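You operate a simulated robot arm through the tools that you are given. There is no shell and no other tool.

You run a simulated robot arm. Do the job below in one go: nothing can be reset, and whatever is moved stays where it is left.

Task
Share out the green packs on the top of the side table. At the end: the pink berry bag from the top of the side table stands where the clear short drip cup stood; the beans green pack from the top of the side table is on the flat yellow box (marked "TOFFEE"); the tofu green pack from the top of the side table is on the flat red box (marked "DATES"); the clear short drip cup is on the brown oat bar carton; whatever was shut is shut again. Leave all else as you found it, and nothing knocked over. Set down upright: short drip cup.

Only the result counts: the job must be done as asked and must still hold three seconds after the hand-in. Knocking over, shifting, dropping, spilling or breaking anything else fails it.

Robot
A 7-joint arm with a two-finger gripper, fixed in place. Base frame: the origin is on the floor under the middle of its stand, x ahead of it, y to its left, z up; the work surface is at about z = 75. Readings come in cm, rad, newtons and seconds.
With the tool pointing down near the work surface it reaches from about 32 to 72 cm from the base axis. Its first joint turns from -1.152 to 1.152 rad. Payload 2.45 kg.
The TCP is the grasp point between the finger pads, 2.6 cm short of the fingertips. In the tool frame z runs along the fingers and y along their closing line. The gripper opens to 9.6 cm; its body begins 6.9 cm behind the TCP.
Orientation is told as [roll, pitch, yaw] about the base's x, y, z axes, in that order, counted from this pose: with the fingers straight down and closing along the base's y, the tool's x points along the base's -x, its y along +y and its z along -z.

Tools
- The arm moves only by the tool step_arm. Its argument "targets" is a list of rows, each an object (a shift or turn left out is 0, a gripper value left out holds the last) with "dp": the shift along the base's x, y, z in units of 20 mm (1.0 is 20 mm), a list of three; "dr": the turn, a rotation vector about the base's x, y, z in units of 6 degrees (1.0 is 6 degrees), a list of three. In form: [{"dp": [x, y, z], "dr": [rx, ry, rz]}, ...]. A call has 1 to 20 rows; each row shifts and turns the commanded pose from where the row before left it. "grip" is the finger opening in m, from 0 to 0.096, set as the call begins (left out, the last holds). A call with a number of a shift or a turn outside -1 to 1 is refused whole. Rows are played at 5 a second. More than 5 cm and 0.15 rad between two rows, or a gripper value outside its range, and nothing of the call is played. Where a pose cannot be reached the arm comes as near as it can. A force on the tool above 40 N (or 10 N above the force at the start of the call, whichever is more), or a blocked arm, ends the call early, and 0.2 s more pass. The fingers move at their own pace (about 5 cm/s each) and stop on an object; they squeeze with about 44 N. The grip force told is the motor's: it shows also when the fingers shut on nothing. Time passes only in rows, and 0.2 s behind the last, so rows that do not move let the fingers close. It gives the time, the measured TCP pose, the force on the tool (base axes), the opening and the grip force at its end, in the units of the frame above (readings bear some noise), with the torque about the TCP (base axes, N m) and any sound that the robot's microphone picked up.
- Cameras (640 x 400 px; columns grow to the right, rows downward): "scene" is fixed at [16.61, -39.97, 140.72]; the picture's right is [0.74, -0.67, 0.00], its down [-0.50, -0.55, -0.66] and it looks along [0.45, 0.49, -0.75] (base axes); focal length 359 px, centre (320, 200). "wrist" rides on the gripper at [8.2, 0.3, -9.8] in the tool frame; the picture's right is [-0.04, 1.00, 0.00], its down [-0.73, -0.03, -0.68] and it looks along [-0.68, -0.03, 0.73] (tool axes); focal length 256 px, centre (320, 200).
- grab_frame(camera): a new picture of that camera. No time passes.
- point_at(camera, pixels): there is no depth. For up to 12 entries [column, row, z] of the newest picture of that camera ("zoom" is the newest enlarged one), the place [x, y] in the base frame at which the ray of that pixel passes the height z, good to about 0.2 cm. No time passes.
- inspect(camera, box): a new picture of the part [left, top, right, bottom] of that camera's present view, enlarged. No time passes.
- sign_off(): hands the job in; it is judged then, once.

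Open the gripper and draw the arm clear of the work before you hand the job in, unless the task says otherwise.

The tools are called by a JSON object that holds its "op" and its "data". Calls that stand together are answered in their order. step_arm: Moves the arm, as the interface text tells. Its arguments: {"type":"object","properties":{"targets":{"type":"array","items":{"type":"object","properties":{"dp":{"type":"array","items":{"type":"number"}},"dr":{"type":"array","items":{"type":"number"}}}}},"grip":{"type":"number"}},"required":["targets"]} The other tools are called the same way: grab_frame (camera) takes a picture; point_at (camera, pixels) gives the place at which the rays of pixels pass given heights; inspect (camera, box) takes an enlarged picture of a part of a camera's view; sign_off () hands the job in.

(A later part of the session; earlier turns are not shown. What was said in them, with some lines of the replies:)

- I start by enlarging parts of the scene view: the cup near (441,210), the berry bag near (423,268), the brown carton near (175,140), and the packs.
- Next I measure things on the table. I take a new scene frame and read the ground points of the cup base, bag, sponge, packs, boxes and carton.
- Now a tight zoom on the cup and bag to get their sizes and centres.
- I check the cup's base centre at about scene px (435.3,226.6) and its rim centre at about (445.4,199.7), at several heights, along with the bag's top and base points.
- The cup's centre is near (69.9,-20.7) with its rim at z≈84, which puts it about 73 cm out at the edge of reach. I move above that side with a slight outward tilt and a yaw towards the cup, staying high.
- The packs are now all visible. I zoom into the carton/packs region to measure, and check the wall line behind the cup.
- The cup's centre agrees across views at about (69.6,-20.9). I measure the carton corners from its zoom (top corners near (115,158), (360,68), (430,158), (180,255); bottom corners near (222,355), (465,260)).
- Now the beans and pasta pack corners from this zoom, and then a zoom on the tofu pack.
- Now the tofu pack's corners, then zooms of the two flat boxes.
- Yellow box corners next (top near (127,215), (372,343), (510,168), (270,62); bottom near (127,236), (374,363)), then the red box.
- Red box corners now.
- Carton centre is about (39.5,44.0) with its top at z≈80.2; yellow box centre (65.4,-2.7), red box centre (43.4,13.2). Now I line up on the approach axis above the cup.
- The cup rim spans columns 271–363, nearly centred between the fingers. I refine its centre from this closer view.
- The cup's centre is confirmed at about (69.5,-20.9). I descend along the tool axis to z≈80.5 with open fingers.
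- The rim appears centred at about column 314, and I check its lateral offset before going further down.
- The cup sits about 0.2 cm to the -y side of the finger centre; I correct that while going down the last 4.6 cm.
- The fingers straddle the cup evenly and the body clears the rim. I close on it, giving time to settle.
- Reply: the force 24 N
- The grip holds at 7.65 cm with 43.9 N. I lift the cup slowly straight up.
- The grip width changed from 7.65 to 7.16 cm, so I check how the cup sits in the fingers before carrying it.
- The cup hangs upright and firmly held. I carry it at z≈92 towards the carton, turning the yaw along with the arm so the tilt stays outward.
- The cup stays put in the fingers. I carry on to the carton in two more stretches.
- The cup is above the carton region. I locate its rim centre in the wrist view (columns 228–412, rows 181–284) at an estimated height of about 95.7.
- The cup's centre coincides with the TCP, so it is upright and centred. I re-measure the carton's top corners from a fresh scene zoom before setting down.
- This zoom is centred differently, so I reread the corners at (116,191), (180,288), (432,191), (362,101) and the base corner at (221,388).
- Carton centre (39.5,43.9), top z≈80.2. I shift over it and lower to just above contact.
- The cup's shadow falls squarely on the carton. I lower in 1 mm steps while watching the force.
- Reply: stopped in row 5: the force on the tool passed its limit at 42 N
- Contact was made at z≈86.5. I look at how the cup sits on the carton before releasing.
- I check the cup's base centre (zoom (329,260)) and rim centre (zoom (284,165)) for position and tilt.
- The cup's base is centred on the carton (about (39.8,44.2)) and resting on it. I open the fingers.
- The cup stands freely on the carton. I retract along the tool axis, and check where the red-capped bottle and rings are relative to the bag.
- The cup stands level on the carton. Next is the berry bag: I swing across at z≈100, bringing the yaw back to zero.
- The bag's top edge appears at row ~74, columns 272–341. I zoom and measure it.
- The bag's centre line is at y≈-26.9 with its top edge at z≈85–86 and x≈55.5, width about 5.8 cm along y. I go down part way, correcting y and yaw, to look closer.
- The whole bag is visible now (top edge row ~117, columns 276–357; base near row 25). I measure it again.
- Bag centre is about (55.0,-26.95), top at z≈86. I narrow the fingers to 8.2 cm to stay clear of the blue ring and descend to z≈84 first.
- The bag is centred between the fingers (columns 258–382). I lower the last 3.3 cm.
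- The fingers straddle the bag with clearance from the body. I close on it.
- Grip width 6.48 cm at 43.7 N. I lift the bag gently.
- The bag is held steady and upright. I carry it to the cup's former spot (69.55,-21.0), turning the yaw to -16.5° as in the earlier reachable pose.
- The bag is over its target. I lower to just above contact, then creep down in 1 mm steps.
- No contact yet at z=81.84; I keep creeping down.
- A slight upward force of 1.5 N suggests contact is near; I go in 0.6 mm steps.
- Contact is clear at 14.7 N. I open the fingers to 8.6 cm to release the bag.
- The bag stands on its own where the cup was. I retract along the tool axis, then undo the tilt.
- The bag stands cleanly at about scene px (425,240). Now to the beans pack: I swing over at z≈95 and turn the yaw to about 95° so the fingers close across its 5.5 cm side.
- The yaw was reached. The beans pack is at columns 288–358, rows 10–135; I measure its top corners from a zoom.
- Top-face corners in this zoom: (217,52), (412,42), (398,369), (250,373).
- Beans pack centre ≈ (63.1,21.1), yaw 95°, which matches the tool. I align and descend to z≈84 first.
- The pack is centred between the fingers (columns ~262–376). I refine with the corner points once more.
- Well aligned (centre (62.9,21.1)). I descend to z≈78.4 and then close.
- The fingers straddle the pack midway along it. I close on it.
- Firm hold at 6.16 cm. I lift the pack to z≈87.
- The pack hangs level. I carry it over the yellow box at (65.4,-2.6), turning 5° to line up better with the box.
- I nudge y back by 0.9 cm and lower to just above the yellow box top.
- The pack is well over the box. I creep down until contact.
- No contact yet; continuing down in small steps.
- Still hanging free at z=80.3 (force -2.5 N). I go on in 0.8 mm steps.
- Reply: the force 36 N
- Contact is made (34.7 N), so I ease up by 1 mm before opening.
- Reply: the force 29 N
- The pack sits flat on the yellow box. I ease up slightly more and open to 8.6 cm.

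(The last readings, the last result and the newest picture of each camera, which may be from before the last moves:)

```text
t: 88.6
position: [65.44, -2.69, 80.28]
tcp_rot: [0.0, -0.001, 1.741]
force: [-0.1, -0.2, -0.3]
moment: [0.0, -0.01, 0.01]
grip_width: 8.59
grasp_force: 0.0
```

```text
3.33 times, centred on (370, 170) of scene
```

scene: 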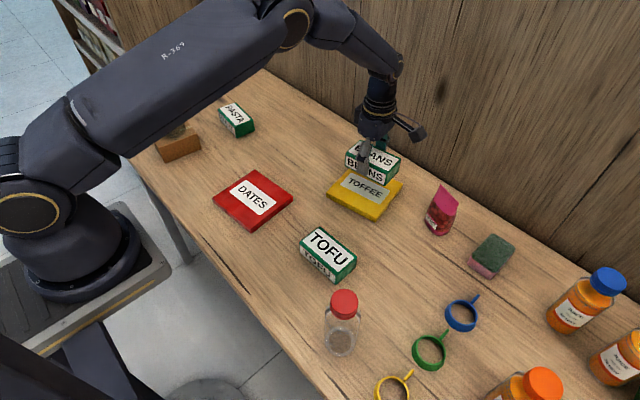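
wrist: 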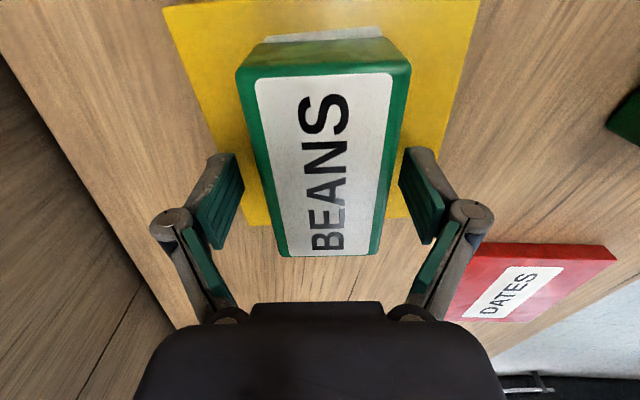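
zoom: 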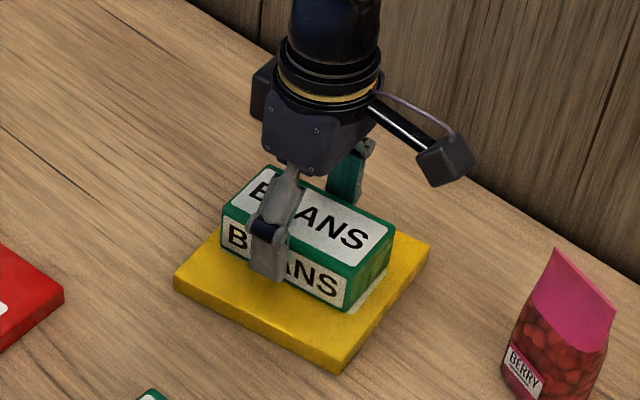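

The pack is released. I check that its footprint lies inside the yellow box's edges.

{"op": "point_at", "data": {"camera": "wrist", "pixels": [[290, 256, 81], [372, 254, 81], [240, 72, 81], [408, 62, 81], [255, 224, 76.8], [400, 216, 76.8], [165, 8, 76.8], [480, 3, 76.8]]}}

```text
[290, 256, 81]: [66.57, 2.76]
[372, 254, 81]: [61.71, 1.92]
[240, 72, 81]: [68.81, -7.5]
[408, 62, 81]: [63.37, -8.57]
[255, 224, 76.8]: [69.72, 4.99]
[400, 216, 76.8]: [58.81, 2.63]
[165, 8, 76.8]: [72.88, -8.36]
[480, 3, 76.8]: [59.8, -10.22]
```

The pack's footprint (x 61.7–68.8, y -8.6–2.8) lies well inside the yellow box. I rise straight up, then go over to the tofu pack at (45.3,-10.7) with yaw 91°.

{"op": "step_arm", "data": {"targets": [{"dp": [0, 0, 0.2]}, {"dp": [0, 0, 0.4]}, {"dp": [0, 0, 0.6]}, {"dp": [0, 0, 0.8]}, {"dp": [0, 0, 0.9]}, {"dp": [0, 0, 0.9]}, {"dp": [0, 0, 0.9]}, {"dp": [0, 0, 0.9]}, {"dp": [0, 0, 0.9]}, {"dp": [0, 0, 0.5]}]}}

{"op": "step_arm", "data": {"targets": [{"dp": [-0.77, -0.31, 0], "dr": [0, 0, -0.11]}, {"dp": [-0.77, -0.31, 0], "dr": [0, 0, -0.11]}, {"dp": [-0.77, -0.31, 0], "dr": [0, 0, -0.11]}, {"dp": [-0.77, -0.31, 0], "dr": [0, 0, -0.11]}, {"dp": [-0.77, -0.31, 0], "dr": [0, 0, -0.11]}, {"dp": [-0.77, -0.31, 0], "dr": [0, 0, -0.11]}, {"dp": [-0.77, -0.31, 0], "dr": [0, 0, -0.11]}, {"dp": [-0.77, -0.31, 0], "dr": [0, 0, -0.11]}, {"dp": [-0.77, -0.31, 0], "dr": [0, 0, -0.11]}, {"dp": [-0.77, -0.31, 0], "dr": [0, 0, -0.11]}, {"dp": [-0.77, -0.31, 0], "dr": [0, 0, -0.11]}, {"dp": [-0.77, -0.31, 0], "dr": [0, 0, -0.11]}, {"dp": [-0.77, -0.31, 0], "dr": [0, 0, -0.08]}, {}]}}

{"op": "grab_frame", "data": {"camera": "wrist"}}

{"op": "grab_frame", "data": {"camera": "scene"}}

```text
t: 90.8
position: [65.43, -2.48, 94.27]
tcp_rot: [-0.001, 0.0, 1.741]
force: [-0.3, 0.6, -0.2]
moment: [0.02, 0.01, 0.01]
grip_width: 8.61
grasp_force: 0.1
```

```text
t: 93.8
position: [45.33, -10.71, 94.34]
tcp_rot: [0.001, 0.0, 1.595]
force: [0.2, -0.1, 0.6]
moment: [-0.01, -0.01, 0.02]
grip_width: 8.58
grasp_force: 0.0
```

```text
taken
```

wrist: 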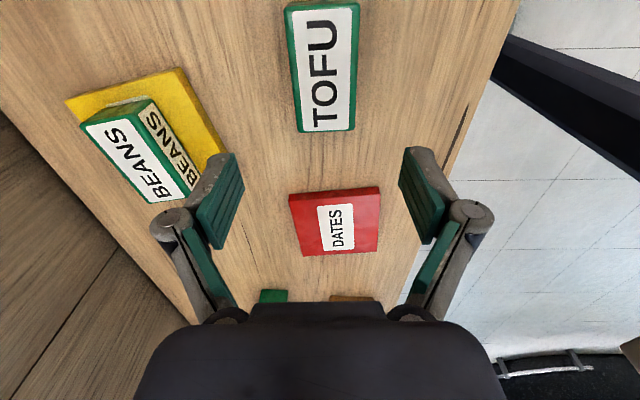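

```text
taken
```

scene: 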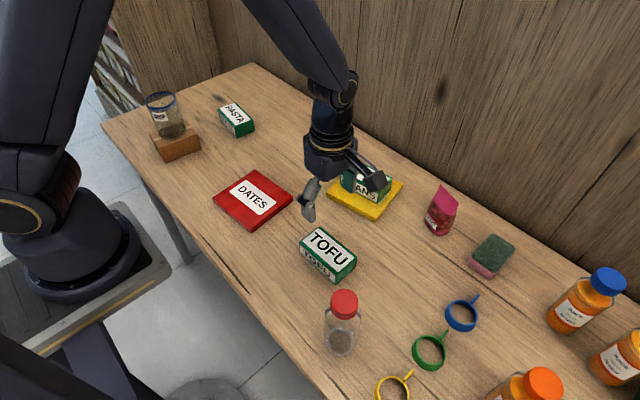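

Tofu's top face spans about (286,8), (360,5), (354,131), (297,133) in the wrist view. I measure it.

{"op": "inspect", "data": {"camera": "wrist", "box": [250, 0, 400, 145]}}

{"op": "point_at", "data": {"camera": "wrist", "pixels": [[286, 9, 79.2], [360, 5, 79.2], [354, 131, 79.2], [298, 133, 79.2]]}}

```text
2.76 times, centred on (325, 72) of wrist
```

zoom: 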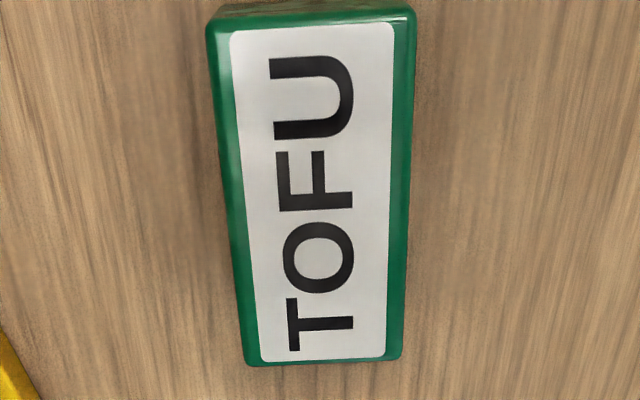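

```text
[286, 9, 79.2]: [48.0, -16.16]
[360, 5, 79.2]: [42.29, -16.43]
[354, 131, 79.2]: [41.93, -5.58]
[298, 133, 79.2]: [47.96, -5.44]
```

Tofu centre ≈ (45.15,-10.8), orientation 91°, which matches. I descend to z≈84, then to 78.5.

{"op": "step_arm", "data": {"targets": [{"dp": [-0.08, -0.04, -0.3]}, {"dp": [0, 0, -0.6]}, {"dp": [0, 0, -0.7]}, {"dp": [0, 0, -0.7]}, {"dp": [0, 0, -0.7]}, {"dp": [0, 0, -0.7]}, {"dp": [0, 0, -0.7]}, {"dp": [0, 0, -0.5]}, {"dp": [0, 0, -0.3]}, {}]}}

{"op": "grab_frame", "data": {"camera": "wrist"}}

{"op": "inspect", "data": {"camera": "scene", "box": [260, 150, 420, 310]}}

```text
t: 96.0
position: [45.27, -10.69, 83.84]
tcp_rot: [0.001, 0.001, 1.597]
force: [0.4, 0.2, 0.0]
moment: [-0.02, -0.01, 0.02]
grip_width: 8.6
grasp_force: 0.1
```

```text
taken
```

wrist: 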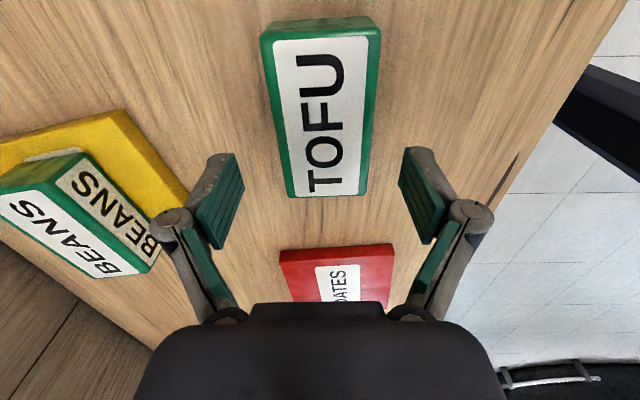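

```text
2.50 times, centred on (340, 230) of scene
```

zoom: 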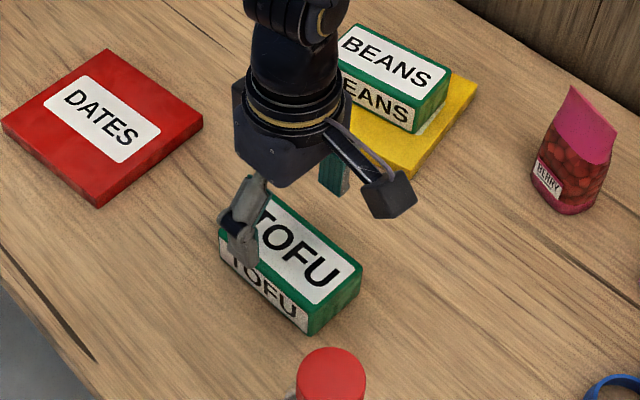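

The pack is centred between the fingers. I descend the last 5.3 cm and close.

{"op": "step_arm", "data": {"targets": [{"dp": [-0.05, -0.04, -0.5]}, {"dp": [0, 0, -0.5]}, {"dp": [0, 0, -0.5]}, {"dp": [0, 0, -0.5]}, {"dp": [0, 0, -0.35]}, {"dp": [0, 0, -0.2]}, {"dp": [0, 0, -0.12]}, {}]}}

{"op": "grab_frame", "data": {"camera": "wrist"}}

{"op": "inspect", "data": {"camera": "scene", "box": [260, 170, 420, 330]}}

```text
t: 97.8
position: [45.18, -10.83, 78.52]
tcp_rot: [0.0, 0.0, 1.596]
force: [-1.1, 0.6, 0.1]
moment: [-0.01, 0.02, 0.02]
grip_width: 8.59
grasp_force: 0.0
```

```text
taken
```

wrist: 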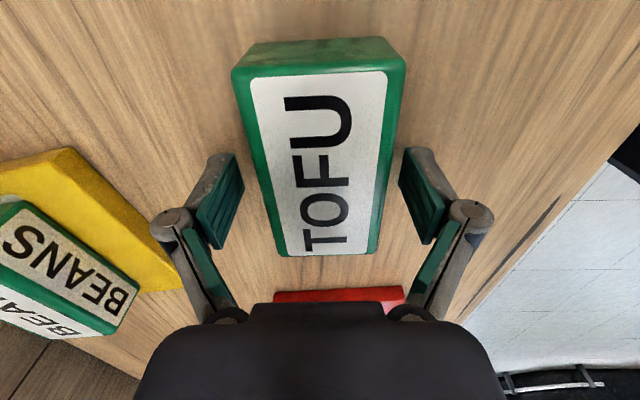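

```text
2.50 times, centred on (340, 250) of scene
```

zoom: 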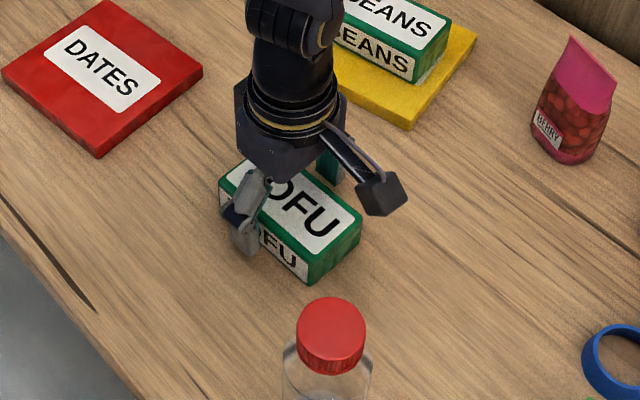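

The fingers straddle the tofu pack. I close on it, then lift gently.

{"op": "step_arm", "data": {"targets": [{}, {}, {}, {}, {}, {}], "grip": 0.04}}

{"op": "step_arm", "data": {"targets": [{"dp": [0, 0, 0.1]}, {"dp": [0, 0, 0.2]}, {"dp": [0, 0, 0.3]}, {"dp": [0, 0, 0.5]}, {"dp": [0, 0, 0.6]}, {"dp": [0, 0, 0.6]}, {"dp": [0, 0, 0.6]}, {"dp": [0, 0, 0.6]}, {"dp": [0, 0, 0.4]}, {"dp": [0, 0, 0.1]}, {}]}}

{"op": "grab_frame", "data": {"camera": "wrist"}}

{"op": "grab_frame", "data": {"camera": "scene"}}

```text
t: 99.2
position: [45.17, -10.85, 78.66]
tcp_rot: [0.001, 0.0, 1.595]
force: [-2.8, 0.3, 5.7]
moment: [0.02, 0.15, 0.0]
grip_width: 6.11
grasp_force: 44.4
```

```text
t: 101.6
position: [45.07, -10.74, 86.6]
tcp_rot: [0.001, 0.001, 1.595]
force: [1.0, -0.2, -1.3]
moment: [0.02, 0.01, 0.0]
grip_width: 6.13
grasp_force: 44.2
```

```text
taken
```

wrist: 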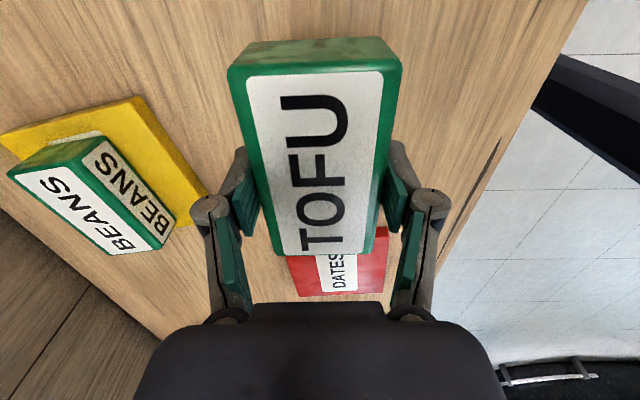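

```text
taken
```

scene: 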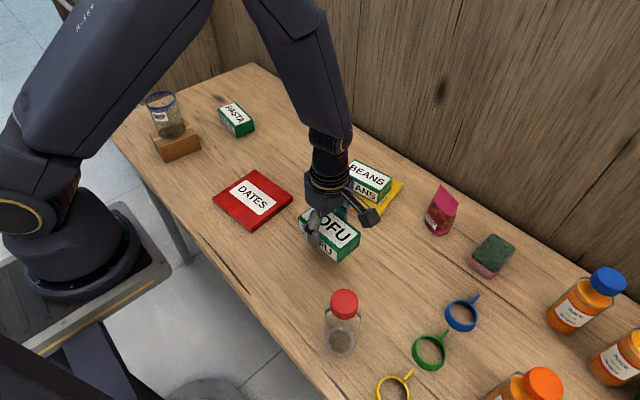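

The pack is held level. I carry it over the red box at (43.4,13.2), turning 5° to match it.

{"op": "step_arm", "data": {"targets": [{"dp": [-0.044, 0.3, 0], "dr": [0, 0, 0.05]}, {"dp": [-0.044, 0.5, 0], "dr": [0, 0, 0.05]}, {"dp": [-0.044, 0.69, 0], "dr": [0, 0, 0.05]}, {"dp": [-0.044, 0.69, 0], "dr": [0, 0, 0.05]}, {"dp": [-0.044, 0.69, 0], "dr": [0, 0, 0.05]}, {"dp": [-0.044, 0.69, 0], "dr": [0, 0, 0.05]}, {"dp": [-0.044, 0.69, 0], "dr": [0, 0, 0.05]}, {"dp": [-0.044, 0.69, 0], "dr": [0, 0, 0.05]}, {"dp": [-0.044, 0.69, 0], "dr": [0, 0, 0.05]}, {"dp": [-0.044, 0.69, 0], "dr": [0, 0, 0.05]}, {"dp": [-0.044, 0.69, 0], "dr": [0, 0, 0.05]}, {"dp": [-0.044, 0.69, 0], "dr": [0, 0, 0.05]}, {"dp": [-0.044, 0.69, 0], "dr": [0, 0, 0.05]}, {"dp": [-0.044, 0.69, 0], "dr": [0, 0, 0.05]}, {"dp": [-0.044, 0.69, 0], "dr": [0, 0, 0.05]}, {"dp": [-0.044, 0.69, 0], "dr": [0, 0, 0.05]}, {"dp": [-0.044, 0.69, 0]}, {"dp": [-0.044, 0.5, 0]}, {"dp": [-0.04, 0.3, 0]}, {}]}}

{"op": "grab_frame", "data": {"camera": "wrist"}}

{"op": "grab_frame", "data": {"camera": "scene"}}

```text
t: 105.8
position: [43.5, 13.08, 86.59]
tcp_rot: [-0.002, 0.0, 1.678]
force: [0.0, -0.1, -1.2]
moment: [0.02, 0.02, 0.02]
grip_width: 6.13
grasp_force: 43.9
```

```text
taken
```

wrist: 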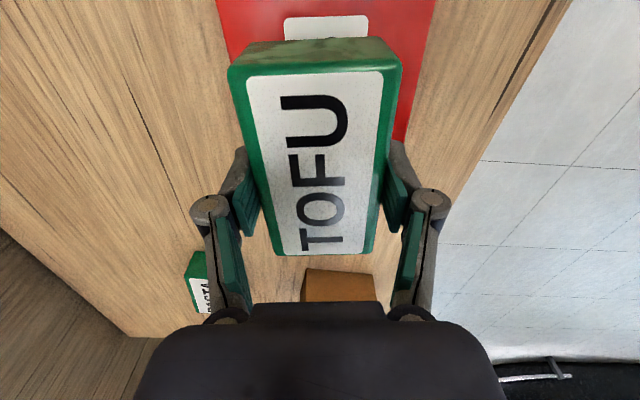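

```text
taken
```

scene: 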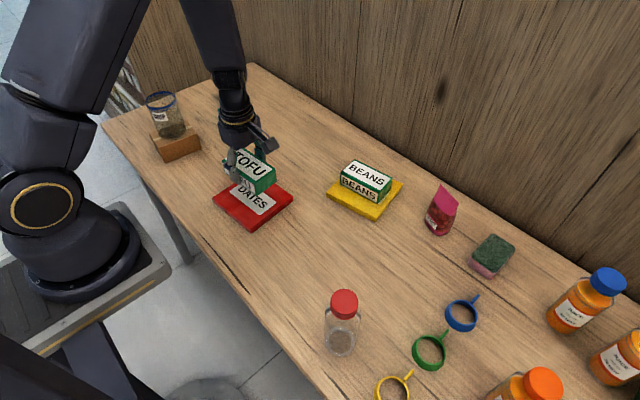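

Over the red box. I lower to just above contact.

{"op": "step_arm", "data": {"targets": [{"dp": [0, 0, -0.2]}, {"dp": [0, 0, -0.4]}, {"dp": [0, 0, -0.5]}, {"dp": [0, 0, -0.5]}, {"dp": [0, 0, -0.5]}, {"dp": [0, 0, -0.4]}, {"dp": [0, 0, -0.2]}, {"dp": [0, 0, -0.1]}, {}]}}

{"op": "inspect", "data": {"camera": "scene", "box": [190, 110, 330, 240]}}

{"op": "grab_frame", "data": {"camera": "wrist"}}

```text
t: 107.8
position: [43.43, 13.15, 80.97]
tcp_rot: [-0.001, 0.0, 1.679]
force: [0.4, 0.5, -2.6]
moment: [-0.05, -0.01, -0.03]
grip_width: 6.15
grasp_force: 43.6
```

```text
3.08 times, centred on (260, 175) of scene
```

zoom: 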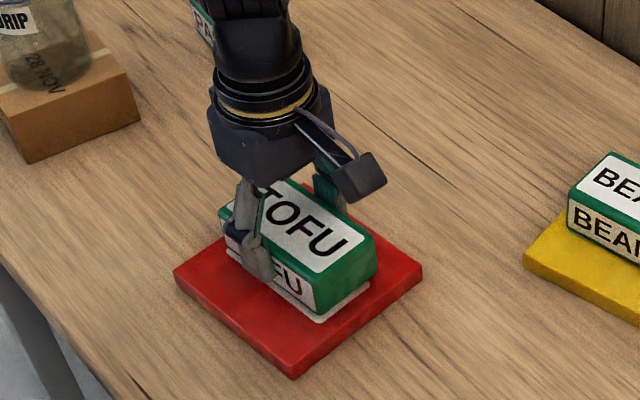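

```text
taken
```

wrist: 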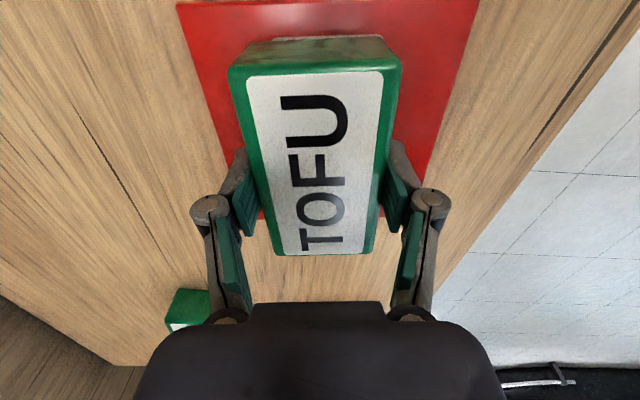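

The pack is centred over the red box, a few mm above it. I creep down.

{"op": "step_arm", "data": {"targets": [{"dp": [0, 0, -0.06]}, {"dp": [0, 0, -0.06]}, {"dp": [0, 0, -0.05]}, {"dp": [0, 0, -0.05]}, {}]}}

```text
t: 109.0
position: [43.56, 13.17, 80.52]
tcp_rot: [0.001, 0.0, 1.679]
force: [-0.2, 0.2, -1.8]
moment: [0.02, -0.02, -0.05]
grip_width: 6.13
grasp_force: 43.7
```

No contact yet at z=80.5; two or three more fine steps.

{"op": "step_arm", "data": {"targets": [{"dp": [0, 0, -0.03]}, {"dp": [0, 0, -0.03]}, {}]}}

```text
t: 109.8
position: [43.49, 13.06, 80.52]
tcp_rot: [-0.001, -0.002, 1.679]
force: [0.0, 0.1, -1.6]
moment: [0.0, -0.03, 0.0]
grip_width: 6.16
grasp_force: 44.2
```

Still free; continuing.

{"op": "step_arm", "data": {"targets": [{"dp": [0, 0, -0.03]}, {"dp": [0, 0, -0.03]}, {}]}}

```text
t: 110.6
position: [43.51, 13.08, 80.38]
tcp_rot: [-0.001, 0.001, 1.679]
force: [-3.3, -1.4, 19.2]
moment: [-0.12, 0.29, -0.04]
grip_width: 6.12
grasp_force: 43.7
```

Contact at 19 N with the pack flat on the box. I ease up half a millimetre and open.

{"op": "step_arm", "data": {"targets": [{"dp": [0, 0, 0.03]}, {}]}}

{"op": "step_arm", "data": {"targets": [{}, {}, {}, {}, {}], "grip": 0.086}}

{"op": "grab_frame", "data": {"camera": "wrist"}}

{"op": "inspect", "data": {"camera": "scene", "box": [190, 110, 330, 240]}}

```text
t: 111.2
position: [43.67, 13.11, 80.47]
tcp_rot: [-0.001, 0.0, 1.678]
force: [0.4, -0.9, 9.0]
moment: [-0.17, 0.09, 0.06]
grip_width: 6.13
grasp_force: 43.7
```

```text
t: 112.4
position: [43.57, 13.07, 80.49]
tcp_rot: [0.0, -0.002, 1.677]
force: [0.0, -0.7, -0.2]
moment: [-0.04, -0.01, -0.01]
grip_width: 8.6
grasp_force: 0.0
```

```text
taken
```

wrist: 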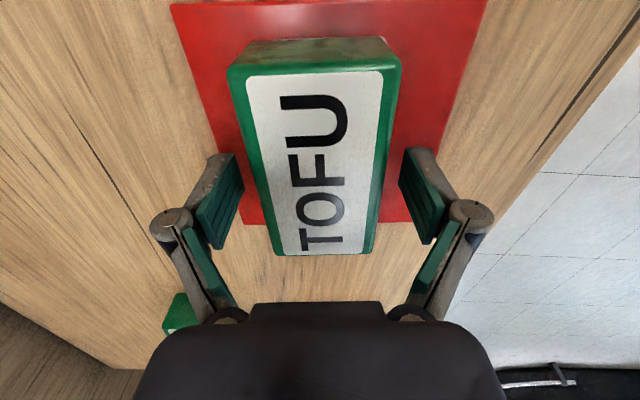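

```text
3.08 times, centred on (260, 175) of scene
```

zoom: 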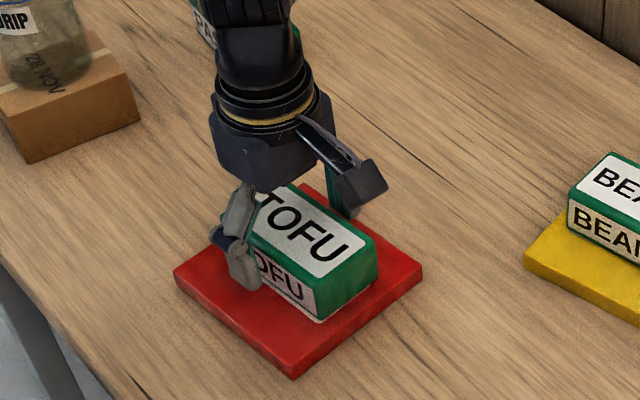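

The tofu pack rests on the red box. I retract straight up, open fully, and move to a clear spot to check the whole scene.

{"op": "step_arm", "data": {"targets": [{"dp": [0, 0, 0.2]}, {"dp": [0, 0, 0.4]}, {"dp": [0, 0, 0.6]}, {"dp": [0, 0, 0.8]}, {"dp": [0, 0, 0.9]}, {"dp": [0, 0, 0.9]}, {"dp": [0, 0, 0.9]}, {"dp": [0, 0, 0.9]}, {"dp": [0, 0, 0.9]}, {"dp": [0, 0, 0.9]}, {"dp": [0, 0, 0.9]}, {"dp": [0, 0, 0.9]}, {"dp": [0, 0, 0.5]}, {}]}}

{"op": "grab_frame", "data": {"camera": "scene"}}

{"op": "grab_frame", "data": {"camera": "wrist"}}

```text
t: 115.4
position: [43.52, 13.14, 99.88]
tcp_rot: [0.0, 0.0, 1.681]
force: [0.1, -0.3, 0.1]
moment: [0.03, -0.02, -0.02]
grip_width: 8.59
grasp_force: 0.0
```

```text
taken
```

scene: 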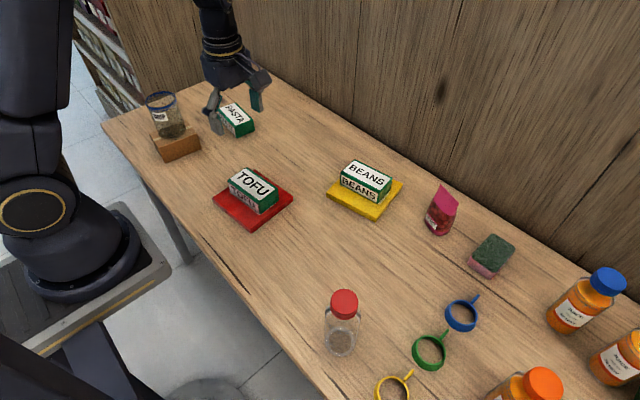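

```text
taken
```

wrist: 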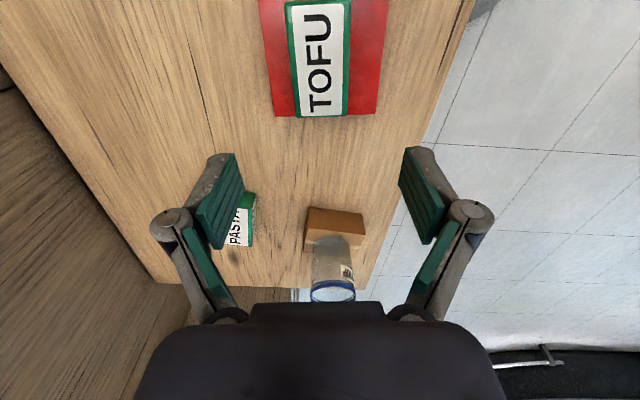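

Everything looks placed. I verify the bag's base position and the cup on the carton in close-up.

{"op": "inspect", "data": {"camera": "scene", "box": [130, 80, 220, 170]}}

{"op": "inspect", "data": {"camera": "scene", "box": [400, 175, 480, 245]}}

{"op": "point_at", "data": {"camera": "zoom", "pixels": [[260, 155, 86], [410, 225, 86]]}}

```text
4.44 times, centred on (175, 125) of scene
```

zoom: 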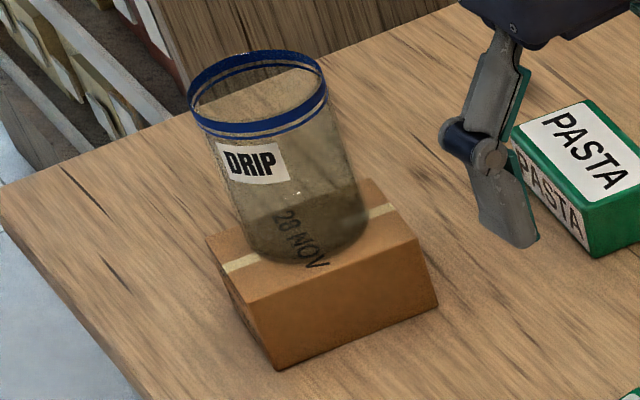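

```text
5.71 times, centred on (440, 210) of scene
```

zoom: 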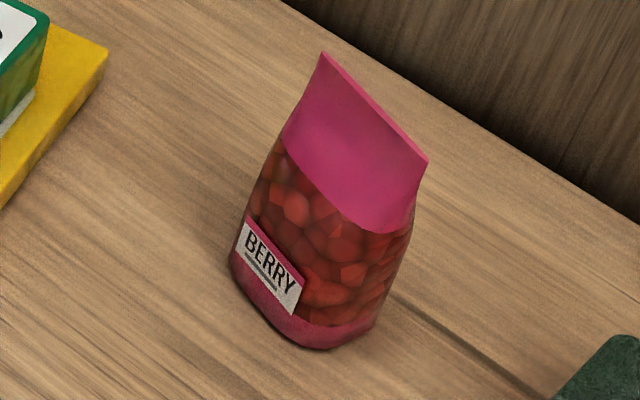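

```text
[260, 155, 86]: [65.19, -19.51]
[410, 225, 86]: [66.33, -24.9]
```

The cup sits centred on the carton. One last check of the bag's footprint against the cup's former centre (69.6,-20.9).

{"op": "point_at", "data": {"camera": "zoom", "pixels": [[230, 275, 75], [315, 348, 75], [378, 318, 75], [262, 320, 75], [323, 53, 86], [428, 160, 86], [310, 285, 75]]}}

```text
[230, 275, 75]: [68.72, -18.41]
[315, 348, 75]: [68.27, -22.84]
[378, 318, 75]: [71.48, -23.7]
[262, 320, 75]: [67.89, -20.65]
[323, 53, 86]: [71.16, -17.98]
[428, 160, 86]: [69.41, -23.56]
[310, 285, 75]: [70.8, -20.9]
```

The bag's centre is about (69.8,-20.9), right where the cup stood. I open the gripper fully, rise and turn back towards the starting pose, clear of everything.

{"op": "step_arm", "data": {"targets": [{"dp": [0, -0.15, 0.1], "dr": [0, 0, -0.9]}, {"dp": [0, -0.15, 0.1], "dr": [0, 0, -0.9]}, {"dp": [0, -0.15, 0.1], "dr": [0, 0, -0.9]}, {"dp": [0, -0.15, 0.1], "dr": [0, 0, -0.9]}, {"dp": [0, -0.15, 0.1], "dr": [0, 0, -0.9]}, {"dp": [0, -0.15, 0.1], "dr": [0, 0, -0.9]}, {"dp": [0, -0.15, 0.1], "dr": [0, 0, -0.9]}, {"dp": [0, -0.15, 0.1], "dr": [0, 0, -0.9]}, {"dp": [0, -0.15, 0.1], "dr": [0, 0, -0.9]}, {"dp": [0, -0.15, 0.1], "dr": [0, 0, -0.9]}, {"dp": [0, -0.15, 0], "dr": [0, 0, -0.9]}, {"dp": [0, -0.15, 0], "dr": [0, 0, -0.9]}, {"dp": [0, -0.15, 0], "dr": [0, 0, -0.9]}, {"dp": [0, -0.15, 0], "dr": [0, 0, -0.9]}, {"dp": [0, -0.15, 0], "dr": [0, 0, -0.9]}, {"dp": [0, -0.15, 0], "dr": [0, 0, -0.9]}, {"dp": [0, -0.15, 0], "dr": [0, 0, -0.9]}, {"dp": [0, -0.15, 0], "dr": [0, 0, -0.7]}, {}], "grip": 0.096}}

{"op": "grab_frame", "data": {"camera": "scene"}}

{"op": "grab_frame", "data": {"camera": "wrist"}}

```text
t: 119.4
position: [43.47, 7.67, 101.79]
tcp_rot: [0.0, -0.001, 0.004]
force: [-0.4, 0.4, 0.2]
moment: [-0.02, 0.01, -0.03]
grip_width: 9.61
grasp_force: 0.0
```

```text
taken
```

scene: 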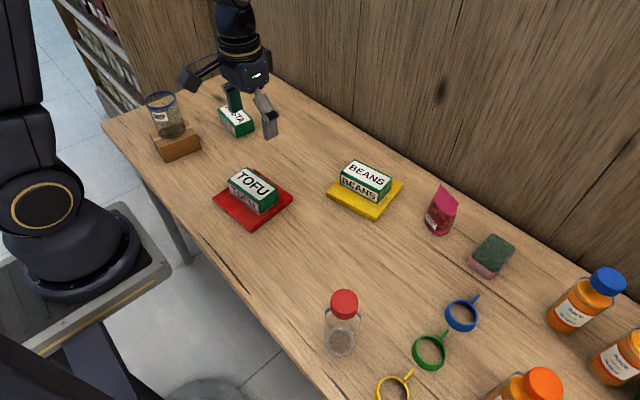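

```text
taken
```

wrist: 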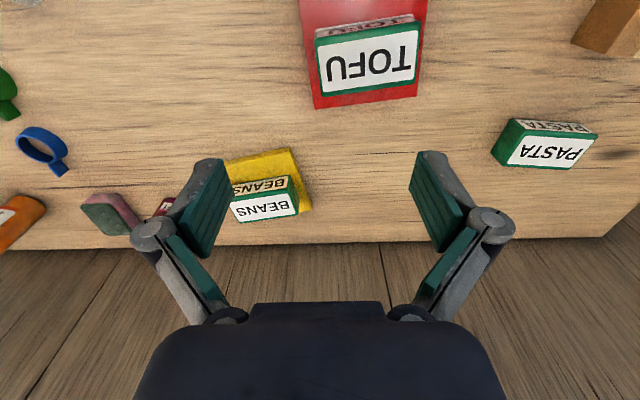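

The pictures show the cup on the carton, the bag where the cup stood, the beans on TOFFEE and the tofu on DATES. Everything else looks where it was, the gripper is open and the arm is clear, so I hand in.

{"op": "sign_off", "data": {}}

```text
The job is handed in.
```

The job is done and handed in; I haven't seen the judge's result. The last pictures before hand-in showed:

- **Drip cup:** it stands upright on the brown carton, centred on its top. The only marking I could read on that carton was "28 NOV". I took it for the oat bar carton because it was the only brown carton in view.
- **Berry bag:** it stands where the cup stood, within about 0.3 cm of the cup's old centre.
- **Beans pack:** it lies flat on the yellow TOFFEE box, inside its edges.
- **Tofu pack:** it lies flat on the red DATES box.

Nothing had to be opened, so there was nothing to shut again. Everything else looked where it was at the start. The gripper was open and the arm was back near its starting position, clear of the table.
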